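You operate a simulated robot arm through the tools that you are given. There is no shell and no other tool.

You are at the controls of a simulated robot arm. One attempt, no reset.

## Task
Run the drum with the turns and pace on the batch card.
Fine: take the brake off, start it once; leave the other controls.

Only the result counts: the job must be done as asked and must still hold three seconds after the hand-in. Knocking over, shifting, dropping, spilling or breaking anything else fails it.

## Robot
A 6-joint arm with a two-finger gripper, fixed in place. Base frame: the origin is at the foot of the arm, x ahead of it, y to its left, z up. Readings come in mm, rad, newtons and seconds.
Its first joint turns from -2.897 to 2.897 rad. Payload 3.43 kg.
The tool frame sits at the grasp point between the pads (the TCP): z along the fingers, y along the line on which they close. The tips reach 20 mm beyond it. Largest opening 190 mm; the body of the gripper starts 248 mm behind the TCP.
Orientation is that of the tool frame in the base frame, as [roll, pitch, yaw] about the fixed x, y, z axes, in that order (R = Rz(yaw) Ry(pitch) Rx(roll)). With the fingers straight down and closing along the base's y, the tool's x points along the base's -x, its y along +y and its z along -z.

## Interface
- The arm moves only by the tool play_rows. Its argument "targets" is a list of rows, each a list of 6 numbers: the shift along the tool's x, y, z in mm, then the turn, a rotation vector about the tool's x, y, z in rad. In form: [[x, y, z, rx, ry, rz], ...]. A call has 1 to 20 rows; each row is the pose to reach, as a shift and turn from the pose commanded when the call began, along the tool's axes at that moment. "grip" is the opening, from 0 (shut) to 1 (fully open), set as the call begins (left out, the last holds). Each row takes 0.2 s and may step no farther than 50 mm and 0.15 rad from the row before; otherwise, or with a gripper value out of range, the whole call is refused. A pose out of reach is approached as far as the arm can. The call stops where the force on the tool passes 90 N (or 10 N more than at its start, if that is more) or the arm is blocked; 0.2 s more then pass. The fingers move at their own pace (about 153 mm/s each) and stop on an object; they squeeze with about 33 N. The grip force told is the motor's: it shows also when the fingers shut on nothing. Time passes only in rows, and 0.2 s behind the last, so rows that repeat a pose let the fingers close. The reply holds the time, the measured pose of the TCP, the force on the tool along the base axes, the opening and the grip force, in the units named above and with some noise, with the torque about the TCP (base axes, N m) and any sound that the robot's microphone picked up, and new pictures: "show" is both (left out), scene, wrist or none.
- Cameras (640 x 400 px; columns grow to the right, rows downward): "scene" is fixed at [220.2, 647.4, 1559.1]; the picture's right is [-0.95, -0.31, 0.00], its down [-0.15, 0.46, -0.88] and it looks along [0.27, -0.84, -0.48] (base axes); focal length 356 px, centre (320, 200). "wrist" rides on the gripper at [70, -8, -288] in the tool frame; the picture's right is [0.12, 0.99, 0.00], its down [-0.96, 0.12, -0.25] and it looks along [-0.24, 0.03, 0.97] (tool axes); focal length 261 px, centre (320, 200). There is no depth. A picture from a camera that has moved, and an enlarged one, comes with that camera's place and axes in the base frame and with its lens.
- raise_lower(by): slides the trunk up (or, below 0, down) by that many mm; the arm rides with it, the base frame stays. It gives what a move gives, with no picture.
- enlarge(camera, box): a new picture of the part [left, top, right, bottom] of that camera's present view, enlarged. The clock stands still meanwhile.
- sign_off(): hands the job in; it is judged then, once.

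Places have to be worked out from the pictures, the camera data and where the tool is seen. Open the gripper and draw the arm clear of the work before you hand the job in, unless the task says otherwise.

The tools are called after "Call:" by a JSON object that holds its "fn" and its "kwargs". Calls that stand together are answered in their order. play_rows: Moves the arm, as the interface text tells. Its arguments: {"type":"object","properties":{"targets":{"type":"array"},"grip":{"type":"number"},"show":{"type":"string","enum":["both","scene","wrist","none"]}},"required":["targets"]} The other tools are called the same way: raise_lower (by) slides the trunk up or down; enlarge (camera, box) takes an enlarged picture of a part of a camera's view; sign_off () hands the job in.

At the start:

```text
time: 0.0
position: [637.1, -248.4, 1318.6]
ee_rot: [-3.141, 0.001, 3.142]
ft_force: [0.2, 0.1, -0.5]
wrist_torque: [0.04, -0.01, 0.0]
gripper_width: 189.9
grasp_force: 0.1
trunk travel left (down, up): [-350.0, 90.0]
```

scene: 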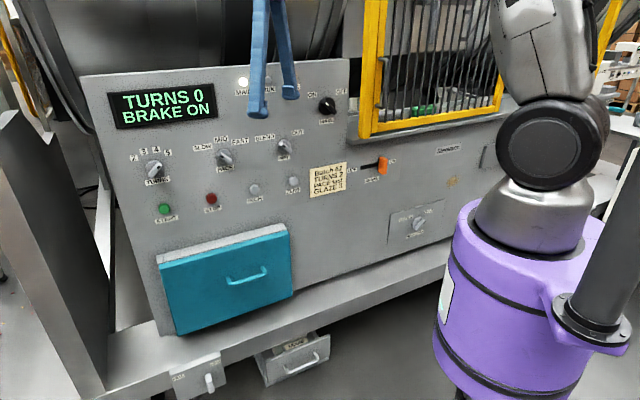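
wrist: 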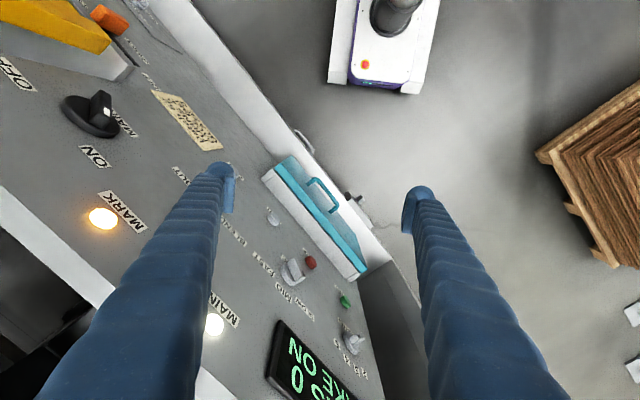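

I start by looking closely at the panel, the batch card and the controls before moving anything.

Call:
{"fn": "enlarge", "kwargs": {"camera": "scene", "box": [290, 140, 410, 215]}}

Call:
{"fn": "enlarge", "kwargs": {"camera": "scene", "box": [100, 70, 260, 170]}}

Call:
{"fn": "enlarge", "kwargs": {"camera": "scene", "box": [120, 130, 320, 255]}}

Call:
{"fn": "enlarge", "kwargs": {"camera": "scene", "box": [220, 65, 380, 165]}}

```text
5.33 times, centred on (350, 178) of scene
camera zoom: at [220.2, 647.4, 1559.1], right [-0.95, -0.31, 0.0], down [-0.15, 0.46, -0.88], along [0.27, -0.84, -0.48], focal length 1898 px, centre (160, 320)
```

zoom: 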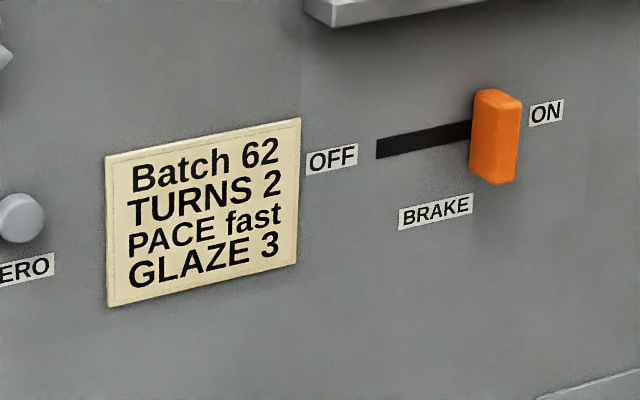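

```text
4.00 times, centred on (180, 120) of scene
camera zoom: at [220.2, 647.4, 1559.1], right [-0.95, -0.31, 0.0], down [-0.15, 0.46, -0.88], along [0.27, -0.84, -0.48], focal length 1424 px, centre (880, 520)
```

zoom: 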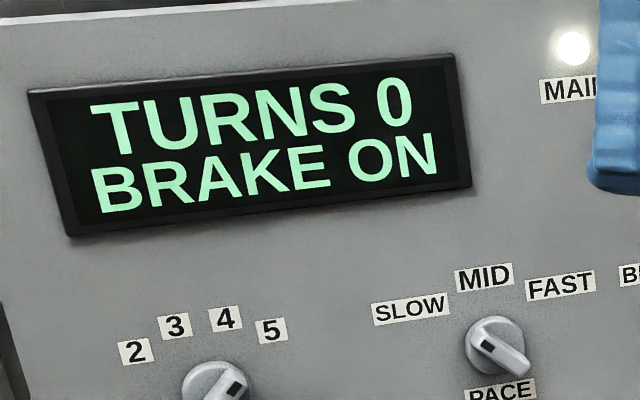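

```text
3.20 times, centred on (220, 192) of scene
camera zoom: at [220.2, 647.4, 1559.1], right [-0.95, -0.31, 0.0], down [-0.15, 0.46, -0.88], along [0.27, -0.84, -0.48], focal length 1139 px, centre (640, 224)
```

zoom: 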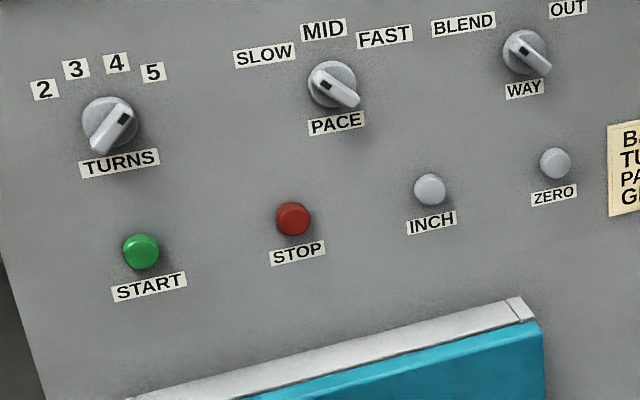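

```text
4.00 times, centred on (300, 115) of scene
camera zoom: at [220.2, 647.4, 1559.1], right [-0.95, -0.31, 0.0], down [-0.15, 0.46, -0.88], along [0.27, -0.84, -0.48], focal length 1424 px, centre (400, 540)
```

zoom: 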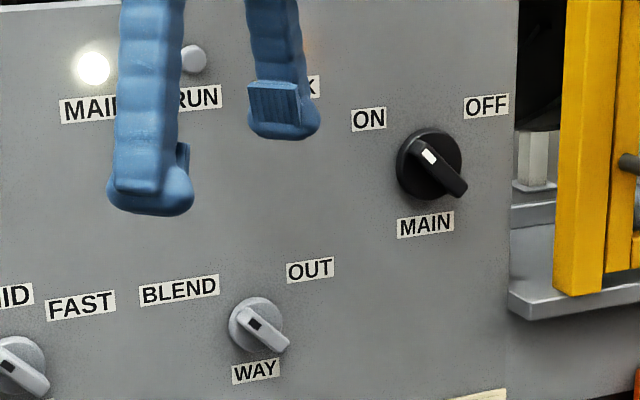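

The panel appears vertical and runs at about 45° (x−y ≈ 1130). TURNS is near (990,-135,1133) and PACE near (843,-281,1134). Next I zoom in on the knobs, the lower boxes and the brake to read the present settings.

Call:
{"fn": "enlarge", "kwargs": {"camera": "scene", "box": [122, 140, 186, 180]}}

Call:
{"fn": "enlarge", "kwargs": {"camera": "scene", "box": [190, 132, 254, 172]}}

Call:
{"fn": "enlarge", "kwargs": {"camera": "scene", "box": [350, 140, 414, 180]}}

Call:
{"fn": "enlarge", "kwargs": {"camera": "scene", "box": [340, 130, 500, 230]}}

Call:
{"fn": "enlarge", "kwargs": {"camera": "scene", "box": [150, 300, 350, 400]}}

Call:
{"fn": "enlarge", "kwargs": {"camera": "wrist", "box": [240, 220, 400, 400]}}

```text
10.00 times, centred on (154, 160) of scene
camera zoom: at [220.2, 647.4, 1559.1], right [-0.95, -0.31, 0.0], down [-0.15, 0.46, -0.88], along [0.27, -0.84, -0.48], focal length 3560 px, centre (1980, 600)
```

zoom: 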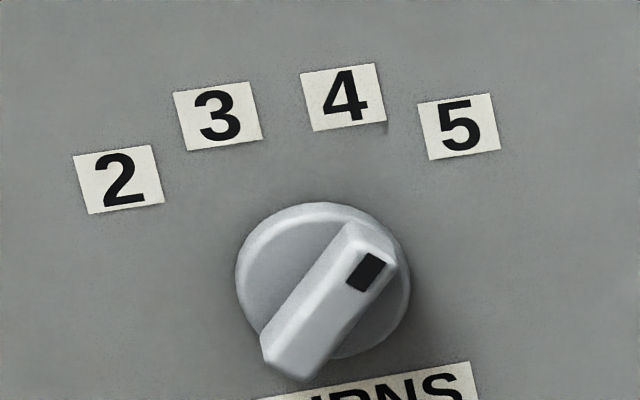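

```text
10.00 times, centred on (222, 152) of scene
camera zoom: at [220.2, 647.4, 1559.1], right [-0.95, -0.31, 0.0], down [-0.15, 0.46, -0.88], along [0.27, -0.84, -0.48], focal length 3560 px, centre (1300, 680)
```

zoom: 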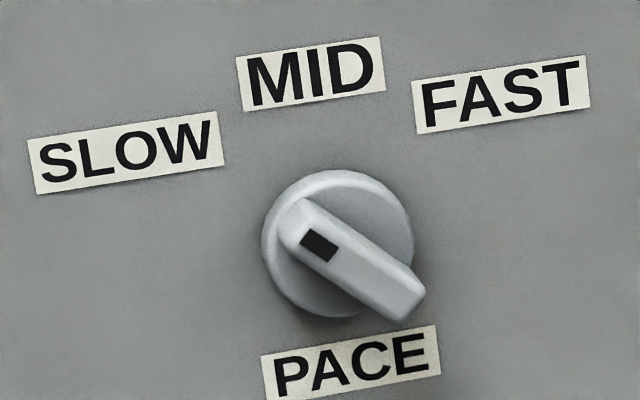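

```text
10.00 times, centred on (382, 160) of scene
camera zoom: at [220.2, 647.4, 1559.1], right [-0.95, -0.31, 0.0], down [-0.15, 0.46, -0.88], along [0.27, -0.84, -0.48], focal length 3560 px, centre (-300, 600)
```

zoom: 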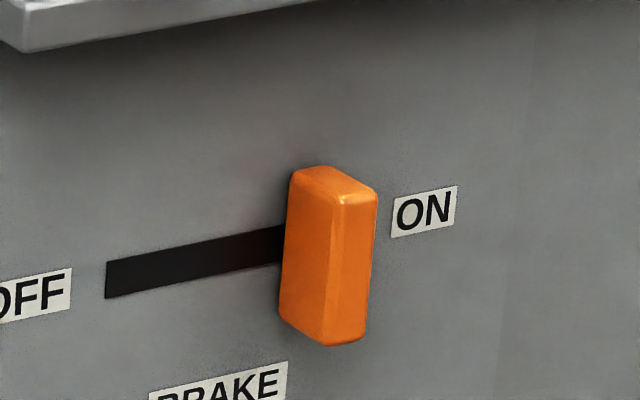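

```text
4.00 times, centred on (420, 180) of scene
camera zoom: at [220.2, 647.4, 1559.1], right [-0.95, -0.31, 0.0], down [-0.15, 0.46, -0.88], along [0.27, -0.84, -0.48], focal length 1424 px, centre (-80, 280)
```

zoom: 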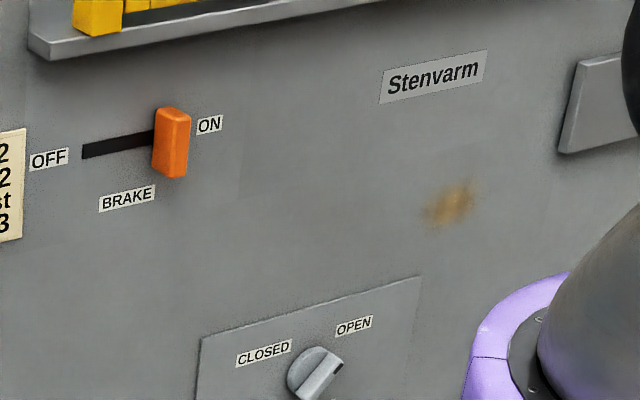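

```text
3.20 times, centred on (250, 350) of scene
camera zoom: at [220.2, 647.4, 1559.1], right [-0.95, -0.31, 0.0], down [-0.15, 0.46, -0.88], along [0.27, -0.84, -0.48], focal length 1139 px, centre (544, -280)
```

zoom: 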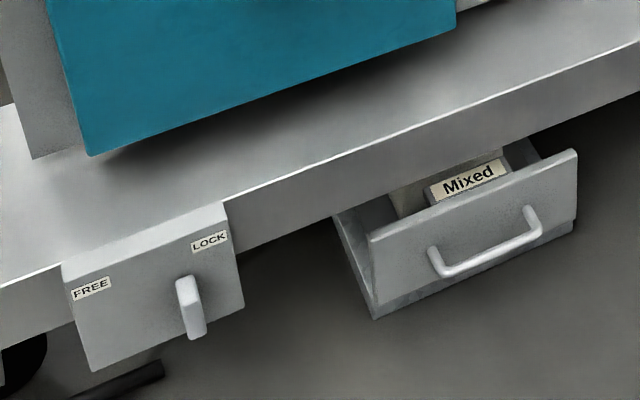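

```text
2.22 times, centred on (320, 310) of wrist
camera zoom: at [566.8, -258.2, 1605.0], right [-0.12, 0.99, 0.0], down [0.96, 0.12, 0.25], along [0.24, 0.03, -0.97], focal length 579 px, centre (320, -44)
```

zoom: 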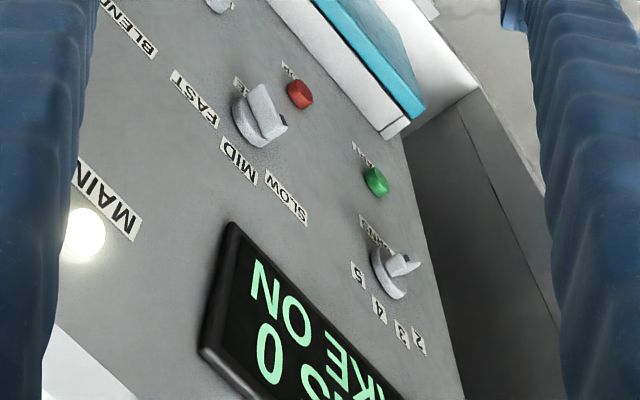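

By pointer direction, TURNS stands at 5 and PACE at SLOW; the card wants TURNS 2 and PACE fast. First I yaw the tool 45° so that it squares up with the panel, well clear of everything.

Call:
{"fn": "play_rows", "kwargs": {"targets": [[0, 0, 0, 0, 0, 0.131], [0, 0, 0, 0, 0, 0.262], [0, 0, 0, 0, 0, 0.393], [0, 0, 0, 0, 0, 0.524], [0, 0, 0, 0, 0, 0.655], [0, 0, 0, 0, 0, 0.7854]], "grip": 0.35, "show": "both"}}

```text
time: 1.4
position: [638.6, -249.8, 1318.9]
ee_rot: [3.141, 0.0, 2.354]
ft_force: [0.4, 0.2, -0.4]
wrist_torque: [-0.01, 0.01, 0.01]
gripper_width: 66.4
grasp_force: 0.0
trunk travel left (down, up): [-350.0, 90.0]
camera wrist: at [581.3, -206.0, 1605.2], right [0.62, 0.79, 0.0], down [0.76, -0.6, 0.25], along [0.19, -0.15, -0.97], focal length 261 px, centre (320, 200)
```

scene: 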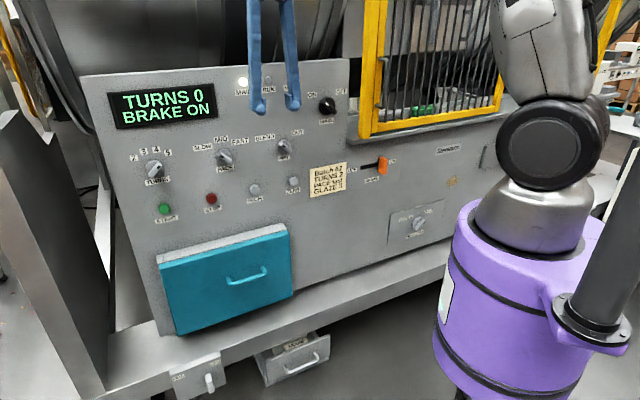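
wrist: 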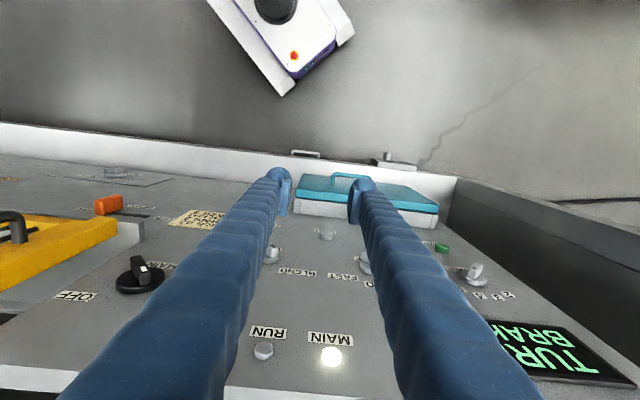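

The tool is now square to the panel. Before swinging the gripper horizontal, I look at the wall left of START, because the gripper body is 192 mm wide.

Call:
{"fn": "enlarge", "kwargs": {"camera": "scene", "box": [0, 50, 240, 350]}}

Call:
{"fn": "enlarge", "kwargs": {"camera": "wrist", "box": [360, 130, 640, 400]}}

Call:
{"fn": "enlarge", "kwargs": {"camera": "wrist", "box": [0, 120, 280, 320]}}

```text
1.33 times, centred on (120, 200) of scene
camera zoom: at [220.2, 647.4, 1559.1], right [-0.95, -0.31, 0.0], down [-0.15, 0.46, -0.88], along [0.27, -0.84, -0.48], focal length 475 px, centre (587, 200)
```

zoom: 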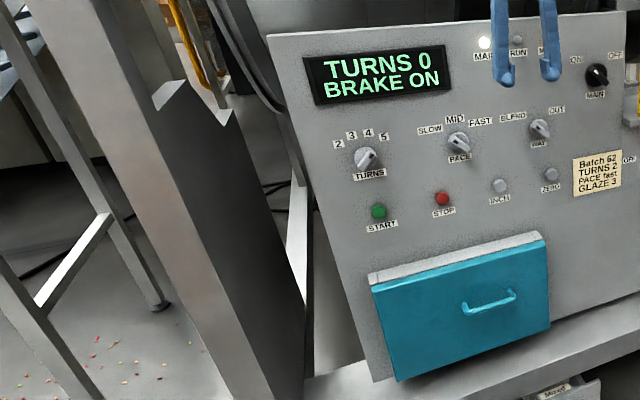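

```text
1.48 times, centred on (500, 265) of wrist
camera zoom: at [581.3, -206.0, 1605.2], right [0.62, 0.79, 0.0], down [0.76, -0.6, 0.25], along [0.19, -0.15, -0.97], focal length 386 px, centre (53, 104)
```

zoom: 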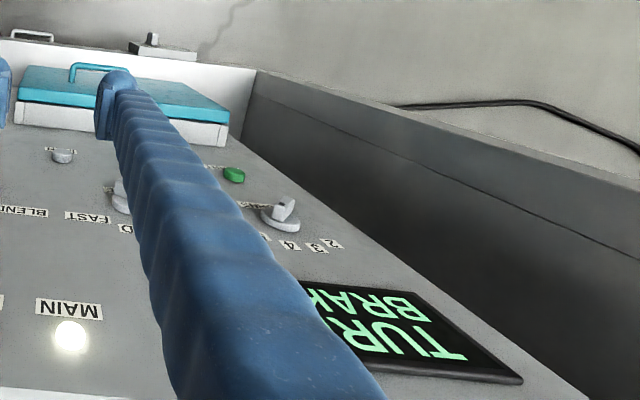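

```text
2.00 times, centred on (140, 220) of wrist
camera zoom: at [581.3, -206.0, 1605.2], right [0.62, 0.79, 0.0], down [0.76, -0.6, 0.25], along [0.19, -0.15, -0.97], focal length 521 px, centre (680, 160)
```

zoom: 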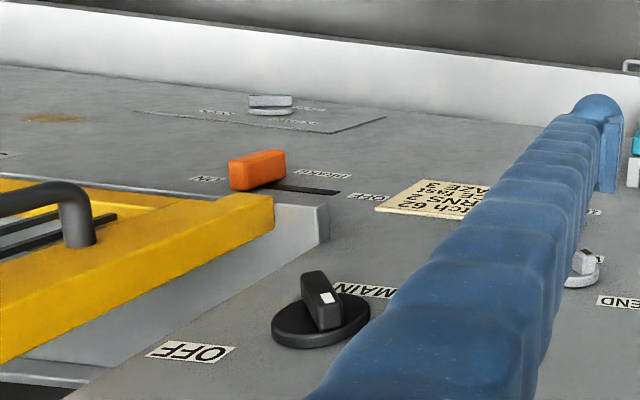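

The post sits at e ≥ ~800 mm along the panel, well beyond TURNS at about 605, so there is room. I now tilt the tool from straight down to pointing at the panel, drifting to a stand-off point between TURNS and PACE.

Call:
{"fn": "play_rows", "kwargs": {"targets": [[-1.8, 18.75, 9.9, 0, -0.1309, 0], [-3.7, 37.5, 19.8, 0, -0.2618, 0], [-5.5, 56.25, 29.75, 0, -0.3927, 0], [-7.3, 75, 39.7, 0, -0.5236, 0], [-9.2, 93.75, 49.6, 0, -0.6545, 0], [-11, 112.5, 59.5, 0, -0.7854, 0], [-12.8, 131.25, 69.4, 0, -0.9163, 0], [-14.7, 150, 79.3, 0, -1.0472, 0], [-16.5, 168.75, 89.25, 0, -1.1781, 0], [-18.3, 187.5, 99.2, 0, -1.309, 0], [-20.2, 206.25, 109.1, 0, -1.4399, 0], [-22, 225, 119, 0, -1.5708, 0]], "grip": 0.35, "show": "both"}}

```text
time: 4.0
position: [860.5, -85.8, 1226.6]
ee_rot: [-1.983, 1.532, -2.796]
ft_force: [0.4, -0.5, -0.5]
wrist_torque: [-0.05, -0.03, -0.1]
gripper_width: 66.8
grasp_force: 0.0
out of reach, approached as far as the arm can: row 10, 11, 12
trunk travel left (down, up): [-350.0, 90.0]
camera wrist: at [653.1, 116.3, 1161.0], right [0.72, 0.68, -0.16], down [-0.05, 0.27, 0.96], along [0.7, -0.68, 0.23], focal length 261 px, centre (320, 200)
```

scene: 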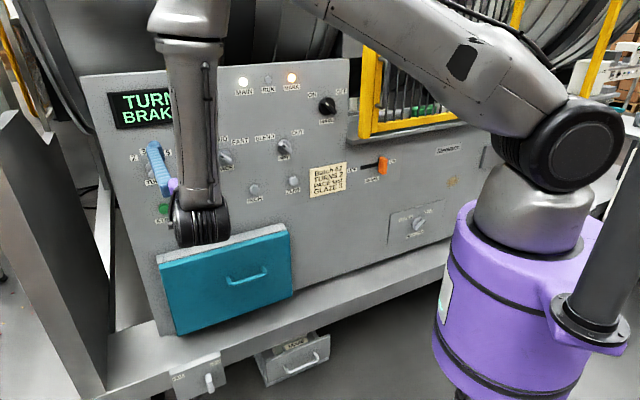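
wrist: 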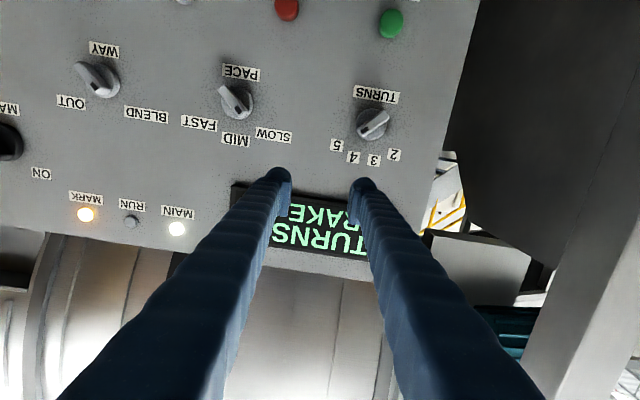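

The last tilt rows fell slightly short: the tool is horizontal, but about 50 mm from the commanded spot, with the forearm folded steeply. Lowering the trunk should give the wrist a friendlier posture for the controls at z ≈ 990–1135, and nothing lies beneath the arm there.

Call:
{"fn": "raise_lower", "kwargs": {"by": -180}}

Call:
{"fn": "play_rows", "kwargs": {"targets": [[0, 0, 0, 0, 0, 0]], "show": "both"}}

```text
time: 6.0
position: [858.6, -85.9, 1049.4]
ee_rot: [-2.037, 1.529, -2.849]
ft_force: [0.2, 1.2, 0.5]
wrist_torque: [-0.01, 0.03, 0.01]
gripper_width: 66.7
grasp_force: 0.2
trunk travel left (down, up): [-170.0, 270.0]
```

```text
time: 6.4
position: [858.1, -85.1, 1049.0]
ee_rot: [-2.034, 1.53, -2.849]
ft_force: [-0.1, -0.1, -0.5]
wrist_torque: [0.03, -0.01, 0.0]
gripper_width: 66.5
grasp_force: 0.0
trunk travel left (down, up): [-170.0, 270.0]
camera wrist: at [651.1, 115.7, 982.6], right [0.72, 0.68, -0.15], down [-0.05, 0.27, 0.96], along [0.7, -0.68, 0.23], focal length 261 px, centre (320, 200)
```

scene: 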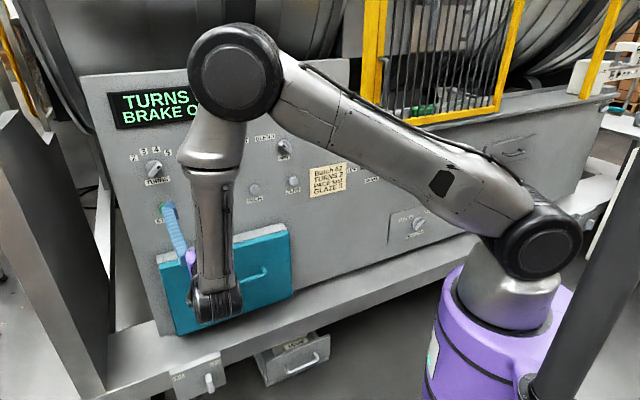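
wrist: 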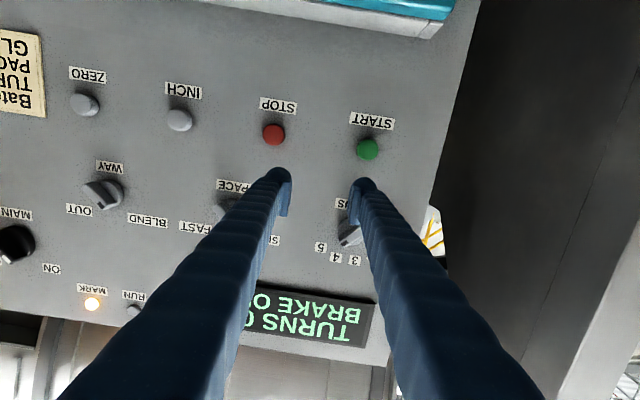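

Posture is now comfortable; I place TURNS at panel coordinate e≈607, z≈1132, with the panel at d≈802. I square up the tool and move to a stand-off 100 mm in front of TURNS.

Call:
{"fn": "play_rows", "kwargs": {"targets": [[-21.4, 14.4, 2.4, -0.0074, -0.0047, 0.0091], [-42.7, 28.9, 4.9, -0.0149, -0.0094, 0.0182], [-64.1, 43.3, 7.3, -0.0223, -0.0141, 0.0272], [-85.4, 57.7, 9.7, -0.0297, -0.0188, 0.0363], [-85.4, 57.7, 9.7, -0.0297, -0.0188, 0.0363]], "grip": 0.35, "show": "both"}}

```text
time: 7.6
position: [911.1, -52.5, 1133.1]
ee_rot: [1.098, 1.57, 0.311]
ft_force: [0.1, 1.3, -0.7]
wrist_torque: [0.02, 0.0, 0.0]
gripper_width: 66.3
grasp_force: 0.1
trunk travel left (down, up): [-170.0, 270.0]
camera wrist: at [699.8, 144.0, 1060.4], right [0.7, 0.7, -0.12], down [-0.1, 0.26, 0.96], along [0.71, -0.66, 0.25], focal length 261 px, centre (320, 200)
```

scene: 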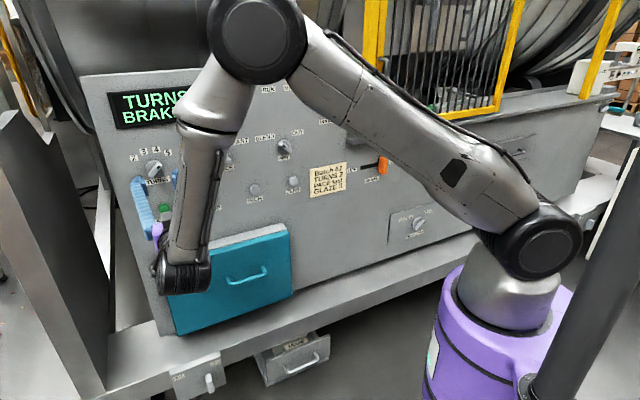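
wrist: 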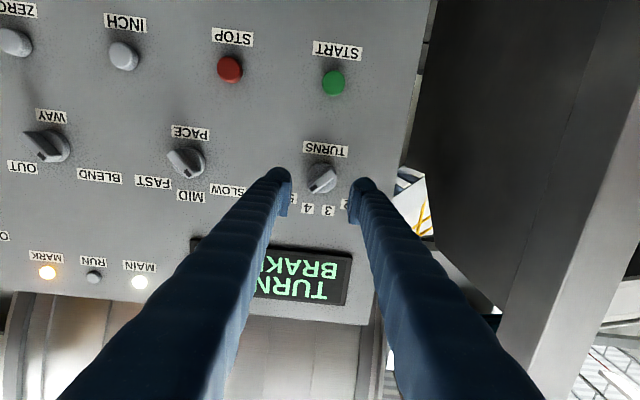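

Tool axis is square and the TURNS knob lies almost exactly on it. I zoom in on the knob for its exact centre, angle and protrusion.

Call:
{"fn": "enlarge", "kwargs": {"camera": "wrist", "box": [272, 150, 368, 210]}}

Call:
{"fn": "enlarge", "kwargs": {"camera": "wrist", "box": [120, 110, 280, 210]}}

```text
6.67 times, centred on (320, 180) of wrist
camera zoom: at [699.8, 144.0, 1060.4], right [0.7, 0.7, -0.12], down [-0.1, 0.26, 0.96], along [0.71, -0.66, 0.25], focal length 1738 px, centre (320, 333)
```

zoom: 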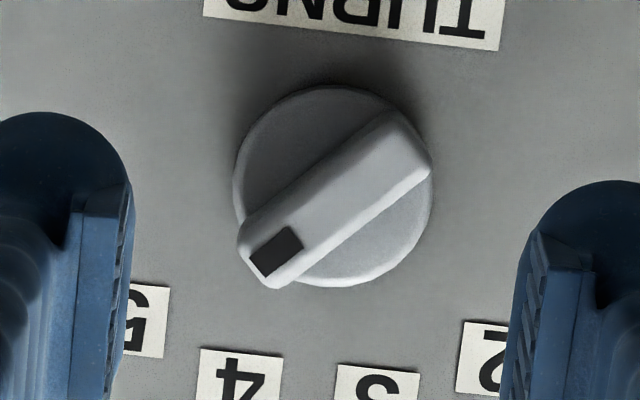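

```text
4.00 times, centred on (200, 160) of wrist
camera zoom: at [699.8, 144.0, 1060.4], right [0.7, 0.7, -0.12], down [-0.1, 0.26, 0.96], along [0.71, -0.66, 0.25], focal length 1043 px, centre (800, 360)
```

zoom: 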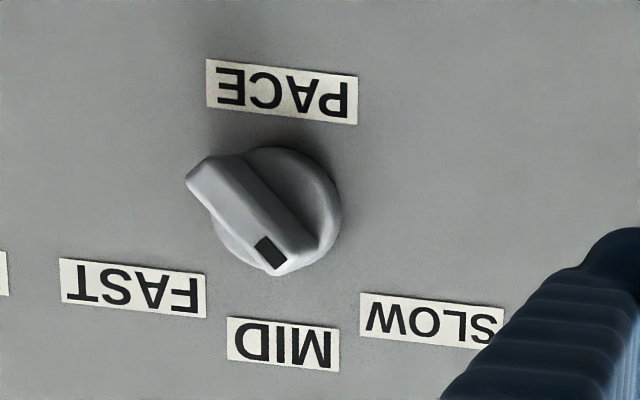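

TURNS points at 5 (about 45° right of vertical), with a bar roughly 48 mm long and 14 mm wide. I roll the gripper +45° so the fingers straddle the bar, still at stand-off, and shift slightly to centre on it.

Call:
{"fn": "play_rows", "kwargs": {"targets": [[0.4, 0.3, 0, 0, 0, 0.131], [0.8, 0.7, 0, 0, 0, 0.262], [1.3, 1.0, 0, 0, 0, 0.393], [1.7, 1.3, 0, 0, 0, 0.524], [2.1, 1.7, 0, 0, 0, 0.655], [2.5, 2.0, 0, 0, 0, 0.7854], [2.5, 2.0, 0, 0, 0, 0.7854]], "grip": 0.3, "show": "both"}}

```text
time: 9.2
position: [1019.7, 5.5, 1223.2]
ee_rot: [1.705, 0.935, 0.809]
ft_force: [0.4, 0.0, -0.4]
wrist_torque: [-0.01, 0.0, -0.02]
gripper_width: 56.9
grasp_force: 0.0
out of reach, approached as far as the arm can: row 2, 3, 4, 5, 6, 7
trunk travel left (down, up): [-170.0, 270.0]
camera wrist: at [857.0, 249.8, 1183.1], right [0.69, 0.53, 0.49], down [-0.48, -0.17, 0.86], along [0.54, -0.83, 0.14], focal length 261 px, centre (320, 200)
```

scene: 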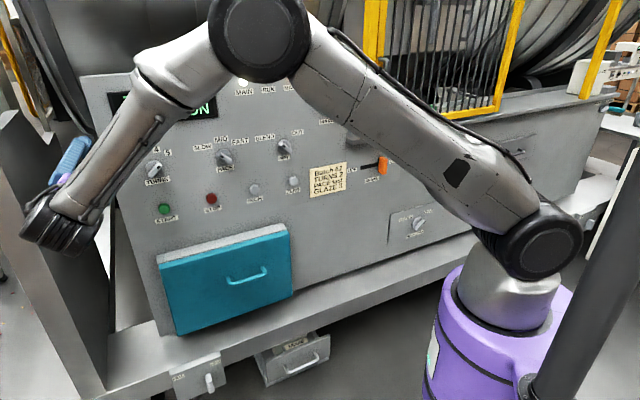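
wrist: 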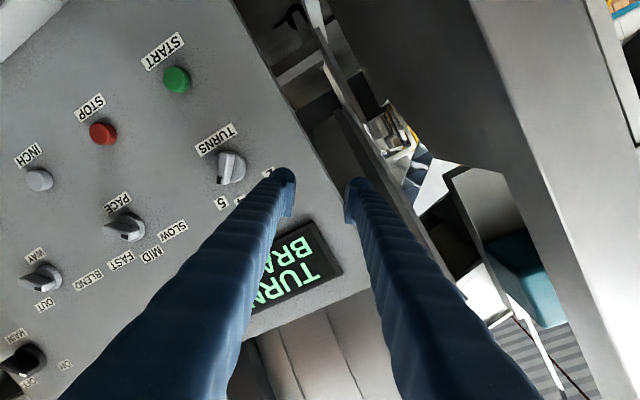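

The arm ran into a last-joint limit on the positive roll and drifted toward the left; nothing was touched (forces ~0). I go back to the square stand-off pose, then use the equivalent roll of −135° instead.

Call:
{"fn": "play_rows", "kwargs": {"targets": [[0.9, -25.5, -5.0, -0.0178, -0.0084, -0.1057], [1.8, -51.1, -9.9, -0.0356, -0.0167, -0.2113], [2.8, -76.6, -14.9, -0.0534, -0.0251, -0.317], [3.7, -102.1, -19.8, -0.0711, -0.0335, -0.4227], [4.6, -127.7, -24.8, -0.0889, -0.0418, -0.5283], [5.5, -153.2, -29.7, -0.1067, -0.0502, -0.634], [5.5, -153.2, -29.7, -0.1067, -0.0502, -0.634]], "grip": 0.35, "show": "both"}}

```text
time: 10.8
position: [903.3, -44.2, 1132.8]
ee_rot: [-1.316, 1.569, -2.1]
ft_force: [0.2, 0.1, -0.7]
wrist_torque: [-0.01, -0.01, 0.03]
gripper_width: 66.5
grasp_force: 0.1
trunk travel left (down, up): [-170.0, 270.0]
camera wrist: at [693.1, 152.8, 1060.9], right [0.7, 0.7, -0.12], down [-0.09, 0.26, 0.96], along [0.71, -0.66, 0.25], focal length 261 px, centre (320, 200)
```

scene: 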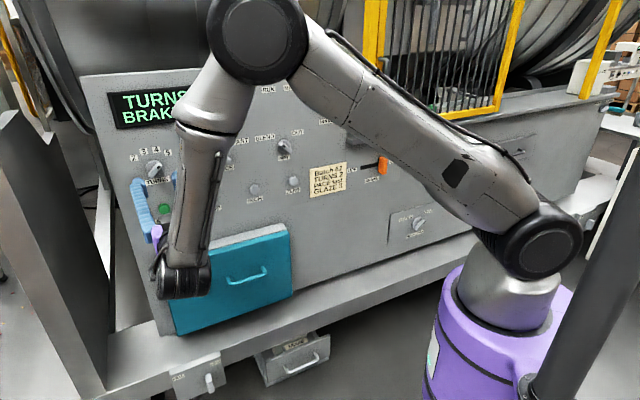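
wrist: 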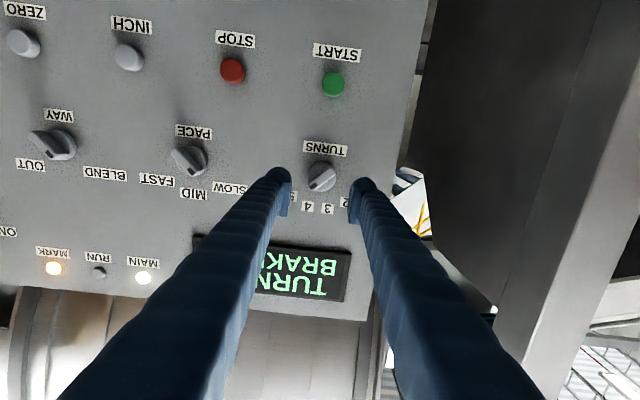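

Back at stand-off with clean readings. Now I roll in the negative direction, first half-way, and check that it stays in reach.

Call:
{"fn": "play_rows", "kwargs": {"targets": [[0, 0, 0, 0, 0, -0.131], [0, 0, 0, 0, 0, -0.262], [0, 0, 0, 0, 0, -0.393], [0, 0, 0, 0, 0, -0.524], [0, 0, 0, 0, 0, -0.655], [0, 0, 0, 0, 0, -0.785], [0, 0, 0, 0, 0, -0.916], [0, 0, 0, 0, 0, -1.047], [0, 0, 0, 0, 0, -1.178]], "grip": 0.35, "show": "scene"}}

```text
time: 12.8
position: [904.5, -43.9, 1132.6]
ee_rot: [-1.571, 0.389, -2.357]
ft_force: [-0.6, 0.1, -0.3]
wrist_torque: [0.02, 0.01, 0.03]
gripper_width: 66.4
grasp_force: 0.1
trunk travel left (down, up): [-170.0, 270.0]
```

scene: 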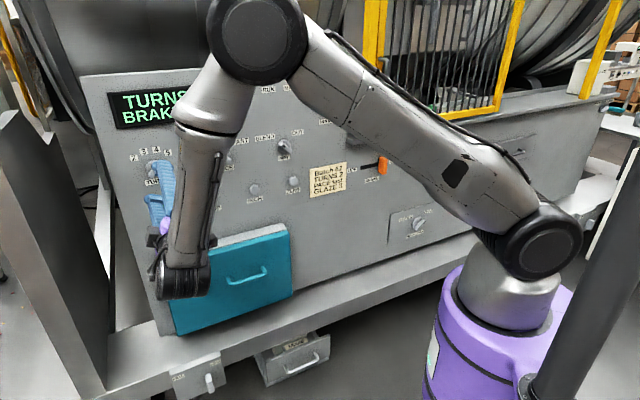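

The negative roll works cleanly, with only the last joint turning. I continue to −135° and view the knob.

Call:
{"fn": "play_rows", "kwargs": {"targets": [[0, 0, 0, 0, 0, -0.131], [0, 0, 0, 0, 0, -0.262], [0, 0, 0, 0, 0, -0.393], [0, 0, 0, 0, 0, -0.524], [0, 0, 0, 0, 0, -0.655], [0, 0, 0, 0, 0, -0.785], [0, 0, 0, 0, 0, -0.916], [0, 0, 0, 0, 0, -1.047], [0, 0, 0, 0, 0, -1.178], [0, 0, 0, 0, 0, -1.178]], "grip": 0.35, "show": "both"}}

```text
time: 15.0
position: [905.7, -43.7, 1132.6]
ee_rot: [-1.571, -0.788, -2.358]
ft_force: [-0.7, -0.5, 0.1]
wrist_torque: [0.02, 0.0, 0.0]
gripper_width: 66.4
grasp_force: 0.1
trunk travel left (down, up): [-170.0, 270.0]
camera wrist: at [668.7, 128.5, 1186.5], right [-0.56, -0.56, -0.62], down [0.25, 0.6, -0.76], along [0.79, -0.58, -0.19], focal length 261 px, centre (320, 200)
```

scene: 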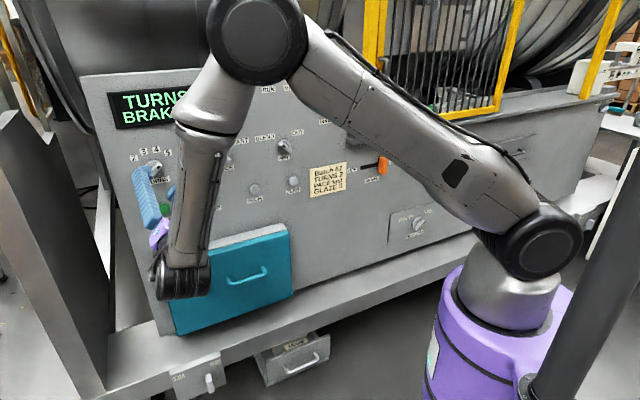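
wrist: 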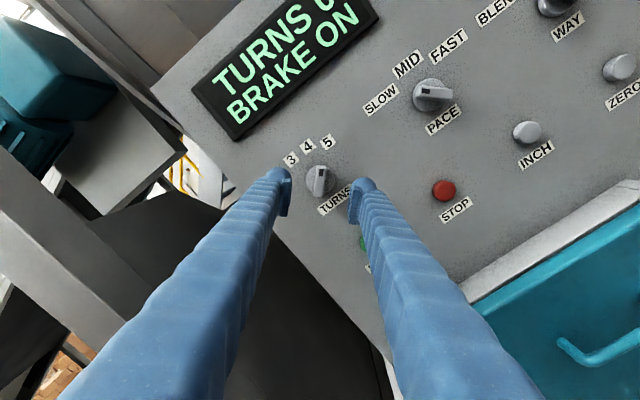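

The bar now runs along the picture's vertical, aligned with the finger gap. I zoom in to measure the centring and protrusion.

Call:
{"fn": "enlarge", "kwargs": {"camera": "wrist", "box": [272, 150, 368, 210]}}

```text
6.67 times, centred on (320, 180) of wrist
camera zoom: at [668.7, 128.5, 1186.5], right [-0.56, -0.56, -0.62], down [0.25, 0.6, -0.76], along [0.79, -0.58, -0.19], focal length 1738 px, centre (320, 333)
```

zoom: 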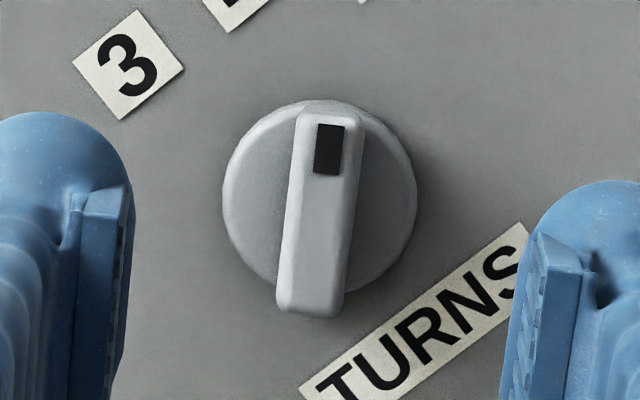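

Bar is centred on the tool axis and aligned within about 1°; I judge its front at d≈768, with TCP now at d≈671. I advance 75 mm with the fingers open 66 mm.

Call:
{"fn": "play_rows", "kwargs": {"targets": [[0, 0, 25, 0, 0, 0], [0, 0, 50, 0, 0, 0], [0, 0, 65, 0, 0, 0], [0, 0, 75, 0, 0, 0], [0, 0, 75, 0, 0, 0]], "grip": 0.35, "show": "both"}}

Call:
{"fn": "enlarge", "kwargs": {"camera": "wrist", "box": [240, 130, 400, 230]}}

```text
time: 16.2
position: [957.8, -96.3, 1132.4]
ee_rot: [-1.571, -0.787, -2.359]
ft_force: [-0.2, 0.3, 0.0]
wrist_torque: [0.03, 0.03, -0.02]
gripper_width: 66.8
grasp_force: 0.1
trunk travel left (down, up): [-170.0, 270.0]
camera wrist: at [721.8, 75.4, 1186.3], right [-0.56, -0.56, -0.62], down [0.25, 0.6, -0.76], along [0.79, -0.58, -0.19], focal length 261 px, centre (320, 200)
```

scene: 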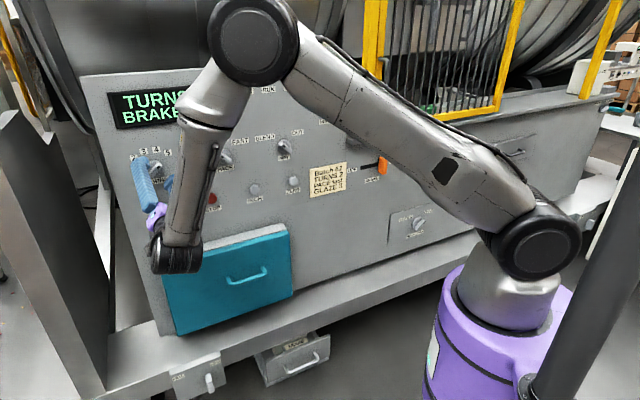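
wrist: 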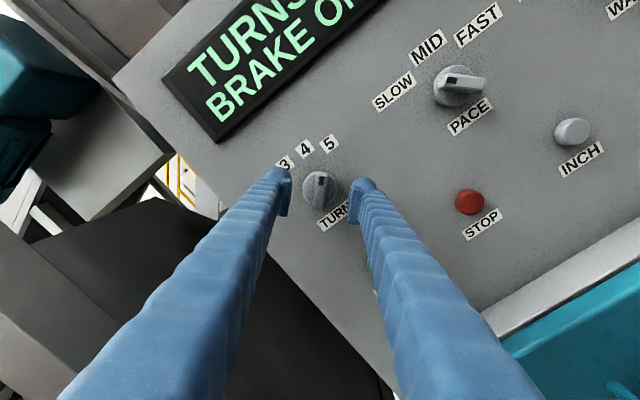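

```text
4.00 times, centred on (320, 180) of wrist
camera zoom: at [721.8, 75.4, 1186.3], right [-0.56, -0.56, -0.62], down [0.25, 0.6, -0.76], along [0.79, -0.58, -0.19], focal length 1043 px, centre (320, 280)
```

zoom: 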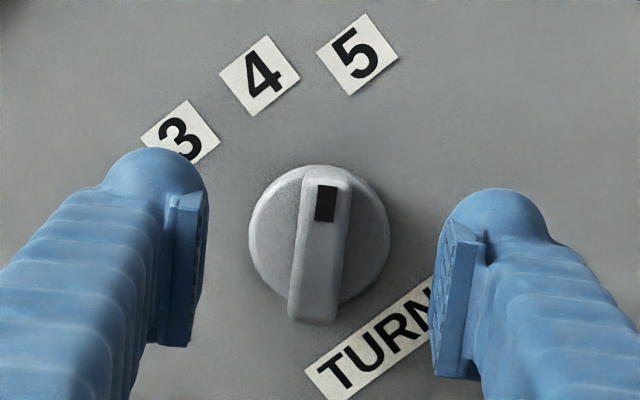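

Tips are now about level with the bar's front face (d≈766), and the disc face is about 20 mm deeper. I advance another 14 mm in small steps, watching the force.

Call:
{"fn": "play_rows", "kwargs": {"targets": [[0, 0, 5, 0, 0, 0], [0, 0, 10, 0, 0, 0], [0, 0, 14, 0, 0, 0], [0, 0, 14, 0, 0, 0]], "grip": 0.35, "show": "wrist"}}

Call:
{"fn": "enlarge", "kwargs": {"camera": "wrist", "box": [240, 130, 400, 230]}}

```text
time: 17.2
position: [966.9, -107.5, 1132.2]
ee_rot: [-1.569, -0.786, -2.359]
ft_force: [-0.5, -0.4, -0.4]
wrist_torque: [0.0, -0.02, 0.01]
gripper_width: 66.5
grasp_force: 0.0
trunk travel left (down, up): [-170.0, 270.0]
camera wrist: at [731.9, 65.4, 1186.1], right [-0.56, -0.56, -0.62], down [0.25, 0.6, -0.76], along [0.79, -0.58, -0.19], focal length 261 px, centre (320, 200)
```

wrist: 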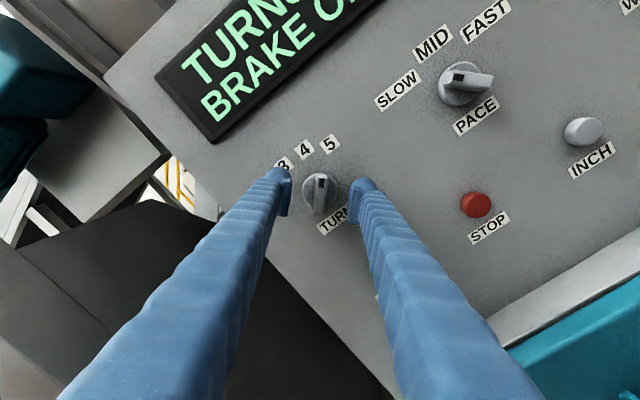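

```text
4.00 times, centred on (320, 180) of wrist
camera zoom: at [731.9, 65.4, 1186.1], right [-0.56, -0.56, -0.62], down [0.25, 0.6, -0.76], along [0.79, -0.58, -0.19], focal length 1043 px, centre (320, 280)
```

zoom: 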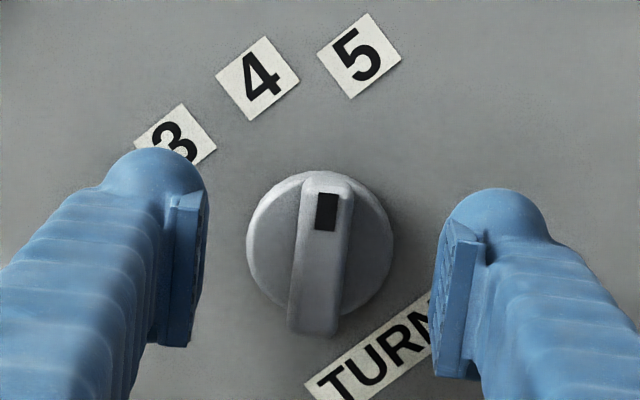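

Still no contact, and the bar is centred between the pads. I advance 3 mm more and close the gripper on the bar.

Call:
{"fn": "play_rows", "kwargs": {"targets": [[0, 0, 3, 0, 0, 0], [0, 0, 3, 0, 0, 0]], "grip": 0.35, "show": "none"}}

Call:
{"fn": "play_rows", "kwargs": {"targets": [[0, 0, 0, 0, 0, 0], [0, 0, 0, 0, 0, 0], [0, 0, 0, 0, 0, 0]], "grip": 0.0, "show": "wrist"}}

Call:
{"fn": "enlarge", "kwargs": {"camera": "wrist", "box": [240, 130, 400, 230]}}

```text
time: 17.8
position: [968.6, -107.2, 1131.6]
ee_rot: [-1.572, -0.788, -2.359]
ft_force: [-0.5, -0.2, 0.4]
wrist_torque: [0.0, -0.03, 0.01]
gripper_width: 66.4
grasp_force: 0.0
trunk travel left (down, up): [-170.0, 270.0]
```

```text
time: 18.6
position: [966.1, -103.3, 1132.9]
ee_rot: [-1.569, -0.79, -2.357]
ft_force: [-38.1, 31.7, -9.2]
wrist_torque: [0.4, 0.37, -0.34]
gripper_width: 0.1
grasp_force: 34.6
trunk travel left (down, up): [-170.0, 270.0]
camera wrist: at [730.8, 66.7, 1186.8], right [-0.56, -0.56, -0.62], down [0.25, 0.6, -0.76], along [0.79, -0.58, -0.19], focal length 261 px, centre (320, 200)
```

wrist: 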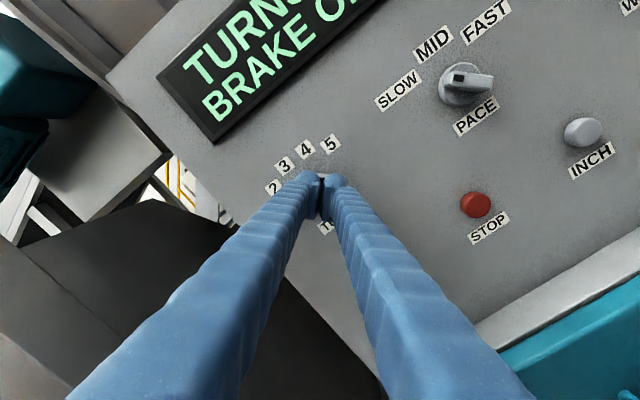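

```text
4.00 times, centred on (320, 180) of wrist
camera zoom: at [730.8, 66.7, 1186.8], right [-0.56, -0.56, -0.62], down [0.25, 0.6, -0.76], along [0.79, -0.58, -0.19], focal length 1043 px, centre (320, 280)
```

zoom: 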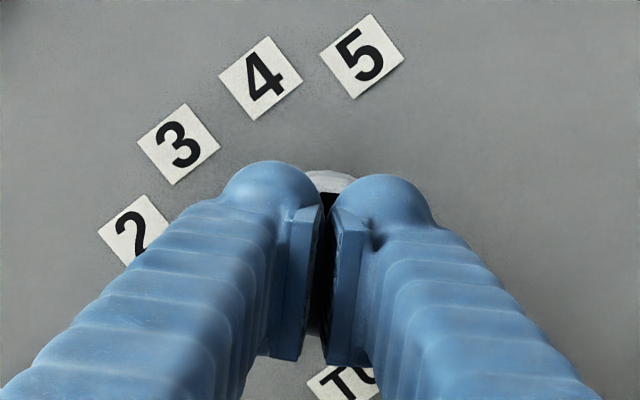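

The fingers shut fully and slid off the front of the bar, pushing the arm back with ~50 N axially, so the bar is deeper than I judged (front at d≈776). I reopen, retreat a little and check that the knob is undisturbed.

Call:
{"fn": "play_rows", "kwargs": {"targets": [[0, 0, -6, 0, 0, 0], [0, 0, -12, 0, 0, 0], [0, 0, -16, 0, 0, 0], [0, 0, -16, 0, 0, 0]], "grip": 0.35, "show": "both"}}

Call:
{"fn": "enlarge", "kwargs": {"camera": "wrist", "box": [240, 130, 400, 230]}}

```text
time: 19.6
position: [957.2, -97.9, 1133.8]
ee_rot: [-1.571, -0.788, -2.358]
ft_force: [0.2, 0.0, 0.8]
wrist_torque: [-0.02, -0.01, -0.02]
gripper_width: 66.7
grasp_force: 0.0
trunk travel left (down, up): [-170.0, 270.0]
camera wrist: at [722.6, 74.8, 1186.7], right [-0.56, -0.56, -0.62], down [0.25, 0.6, -0.76], along [0.79, -0.58, -0.19], focal length 261 px, centre (320, 200)
```

scene: 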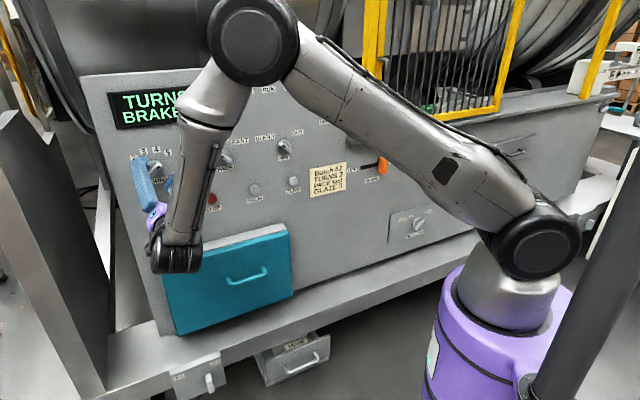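
wrist: 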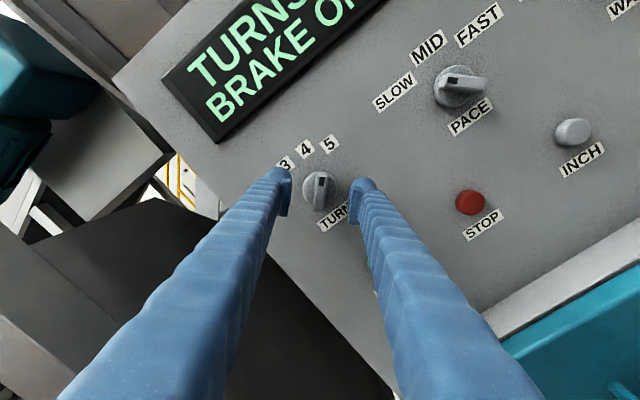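

```text
4.00 times, centred on (320, 180) of wrist
camera zoom: at [722.6, 74.8, 1186.7], right [-0.56, -0.56, -0.62], down [0.25, 0.6, -0.76], along [0.79, -0.58, -0.19], focal length 1043 px, centre (320, 280)
```

zoom: 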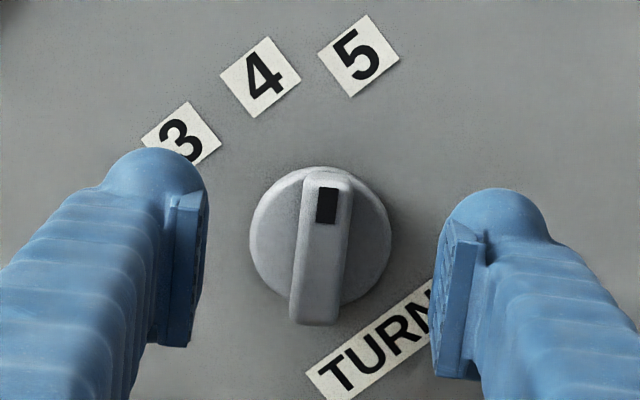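

Knob is unmoved, still at 5. I narrow the fingers to 30 mm so the tips will meet the disc face, then advance in small steps to feel for it.

Call:
{"fn": "play_rows", "kwargs": {"targets": [[0, 0, 6, 0, 0, 0], [0, 0, 12, 0, 0, 0], [0, 0, 17, 0, 0, 0], [0, 0, 21, 0, 0, 0], [0, 0, 21, 0, 0, 0]], "grip": 0.158, "show": "wrist"}}

Call:
{"fn": "enlarge", "kwargs": {"camera": "wrist", "box": [240, 130, 400, 230]}}

```text
time: 20.8
position: [972.5, -113.2, 1132.0]
ee_rot: [-1.571, -0.789, -2.357]
ft_force: [0.6, -1.1, 0.8]
wrist_torque: [0.0, 0.02, 0.01]
gripper_width: 29.8
grasp_force: 0.0
trunk travel left (down, up): [-170.0, 270.0]
camera wrist: at [737.6, 59.5, 1186.4], right [-0.56, -0.56, -0.62], down [0.25, 0.6, -0.76], along [0.79, -0.58, -0.19], focal length 261 px, centre (320, 200)
```

wrist: 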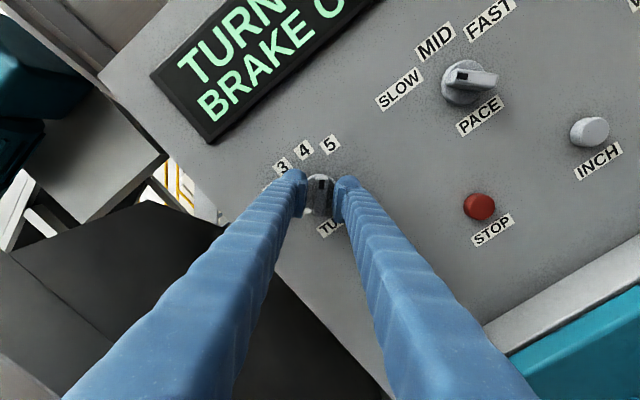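

```text
4.00 times, centred on (320, 180) of wrist
camera zoom: at [737.6, 59.5, 1186.4], right [-0.56, -0.56, -0.62], down [0.25, 0.6, -0.76], along [0.79, -0.58, -0.19], focal length 1043 px, centre (320, 280)
```

zoom: 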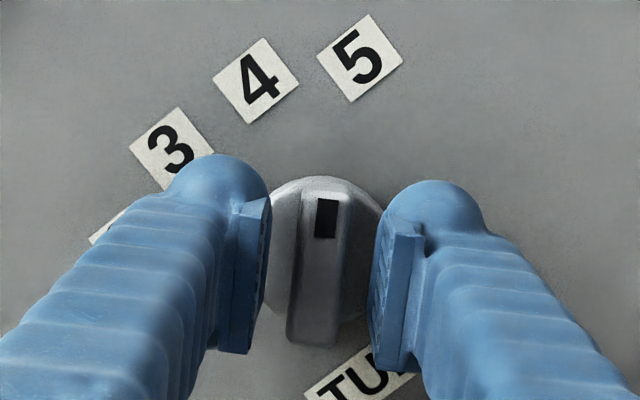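

Tips are at d≈788 with still no contact. I keep feeling forward, 4 mm at a time.

Call:
{"fn": "play_rows", "kwargs": {"targets": [[0, 0, 2, 0, 0, 0], [0, 0, 4, 0, 0, 0], [0, 0, 4, 0, 0, 0]], "grip": 0.158, "show": "none"}}

Call:
{"fn": "play_rows", "kwargs": {"targets": [[0, 0, 2, 0, 0, 0], [0, 0, 3, 0, 0, 0], [0, 0, 3, 0, 0, 0]], "grip": 0.158, "show": "wrist"}}

```text
time: 21.6
position: [975.4, -115.3, 1132.0]
ee_rot: [-1.57, -0.787, -2.359]
ft_force: [-0.2, 0.1, -0.2]
wrist_torque: [0.01, -0.02, -0.02]
gripper_width: 29.9
grasp_force: 0.0
trunk travel left (down, up): [-170.0, 270.0]
```

```text
time: 22.4
position: [977.5, -116.7, 1132.2]
ee_rot: [-1.57, -0.786, -2.359]
ft_force: [-0.3, 0.3, 0.4]
wrist_torque: [0.0, -0.01, -0.01]
gripper_width: 29.7
grasp_force: 0.0
trunk travel left (down, up): [-170.0, 270.0]
camera wrist: at [742.5, 54.9, 1186.5], right [-0.56, -0.56, -0.62], down [0.25, 0.6, -0.76], along [0.79, -0.58, -0.19], focal length 261 px, centre (320, 200)
```

wrist: 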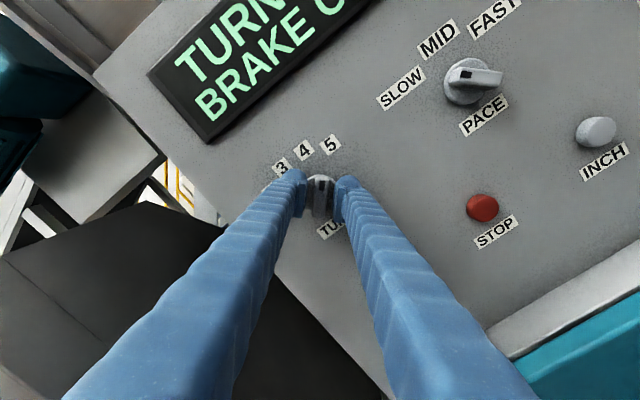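

Tips are at d≈794, about 18 mm past the bar's front, still free. I close on the bar now.

Call:
{"fn": "play_rows", "kwargs": {"targets": [[0, 0, 0, 0, 0, 0], [0, 0, 0, 0, 0, 0]], "grip": 0.0, "show": "wrist"}}

Call:
{"fn": "enlarge", "kwargs": {"camera": "wrist", "box": [240, 130, 400, 230]}}

```text
time: 23.0
position: [977.3, -117.3, 1131.9]
ee_rot: [-1.569, -0.787, -2.358]
ft_force: [-2.3, -1.9, -3.0]
wrist_torque: [-0.01, 0.01, -0.07]
gripper_width: 15.0
grasp_force: 45.4
trunk travel left (down, up): [-170.0, 270.0]
camera wrist: at [742.4, 54.7, 1186.3], right [-0.56, -0.56, -0.62], down [0.25, 0.6, -0.76], along [0.79, -0.58, -0.2], focal length 261 px, centre (320, 200)
```

wrist: 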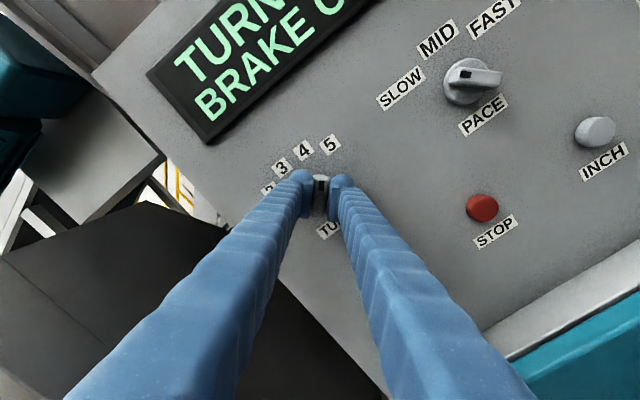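

```text
4.00 times, centred on (320, 180) of wrist
camera zoom: at [742.4, 54.7, 1186.3], right [-0.56, -0.56, -0.62], down [0.25, 0.6, -0.76], along [0.79, -0.58, -0.2], focal length 1043 px, centre (320, 280)
```

zoom: 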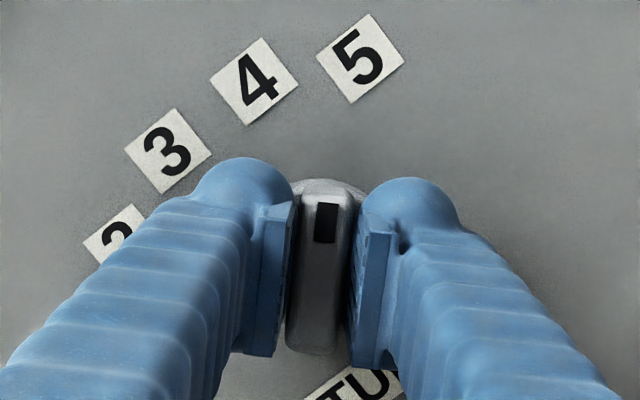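

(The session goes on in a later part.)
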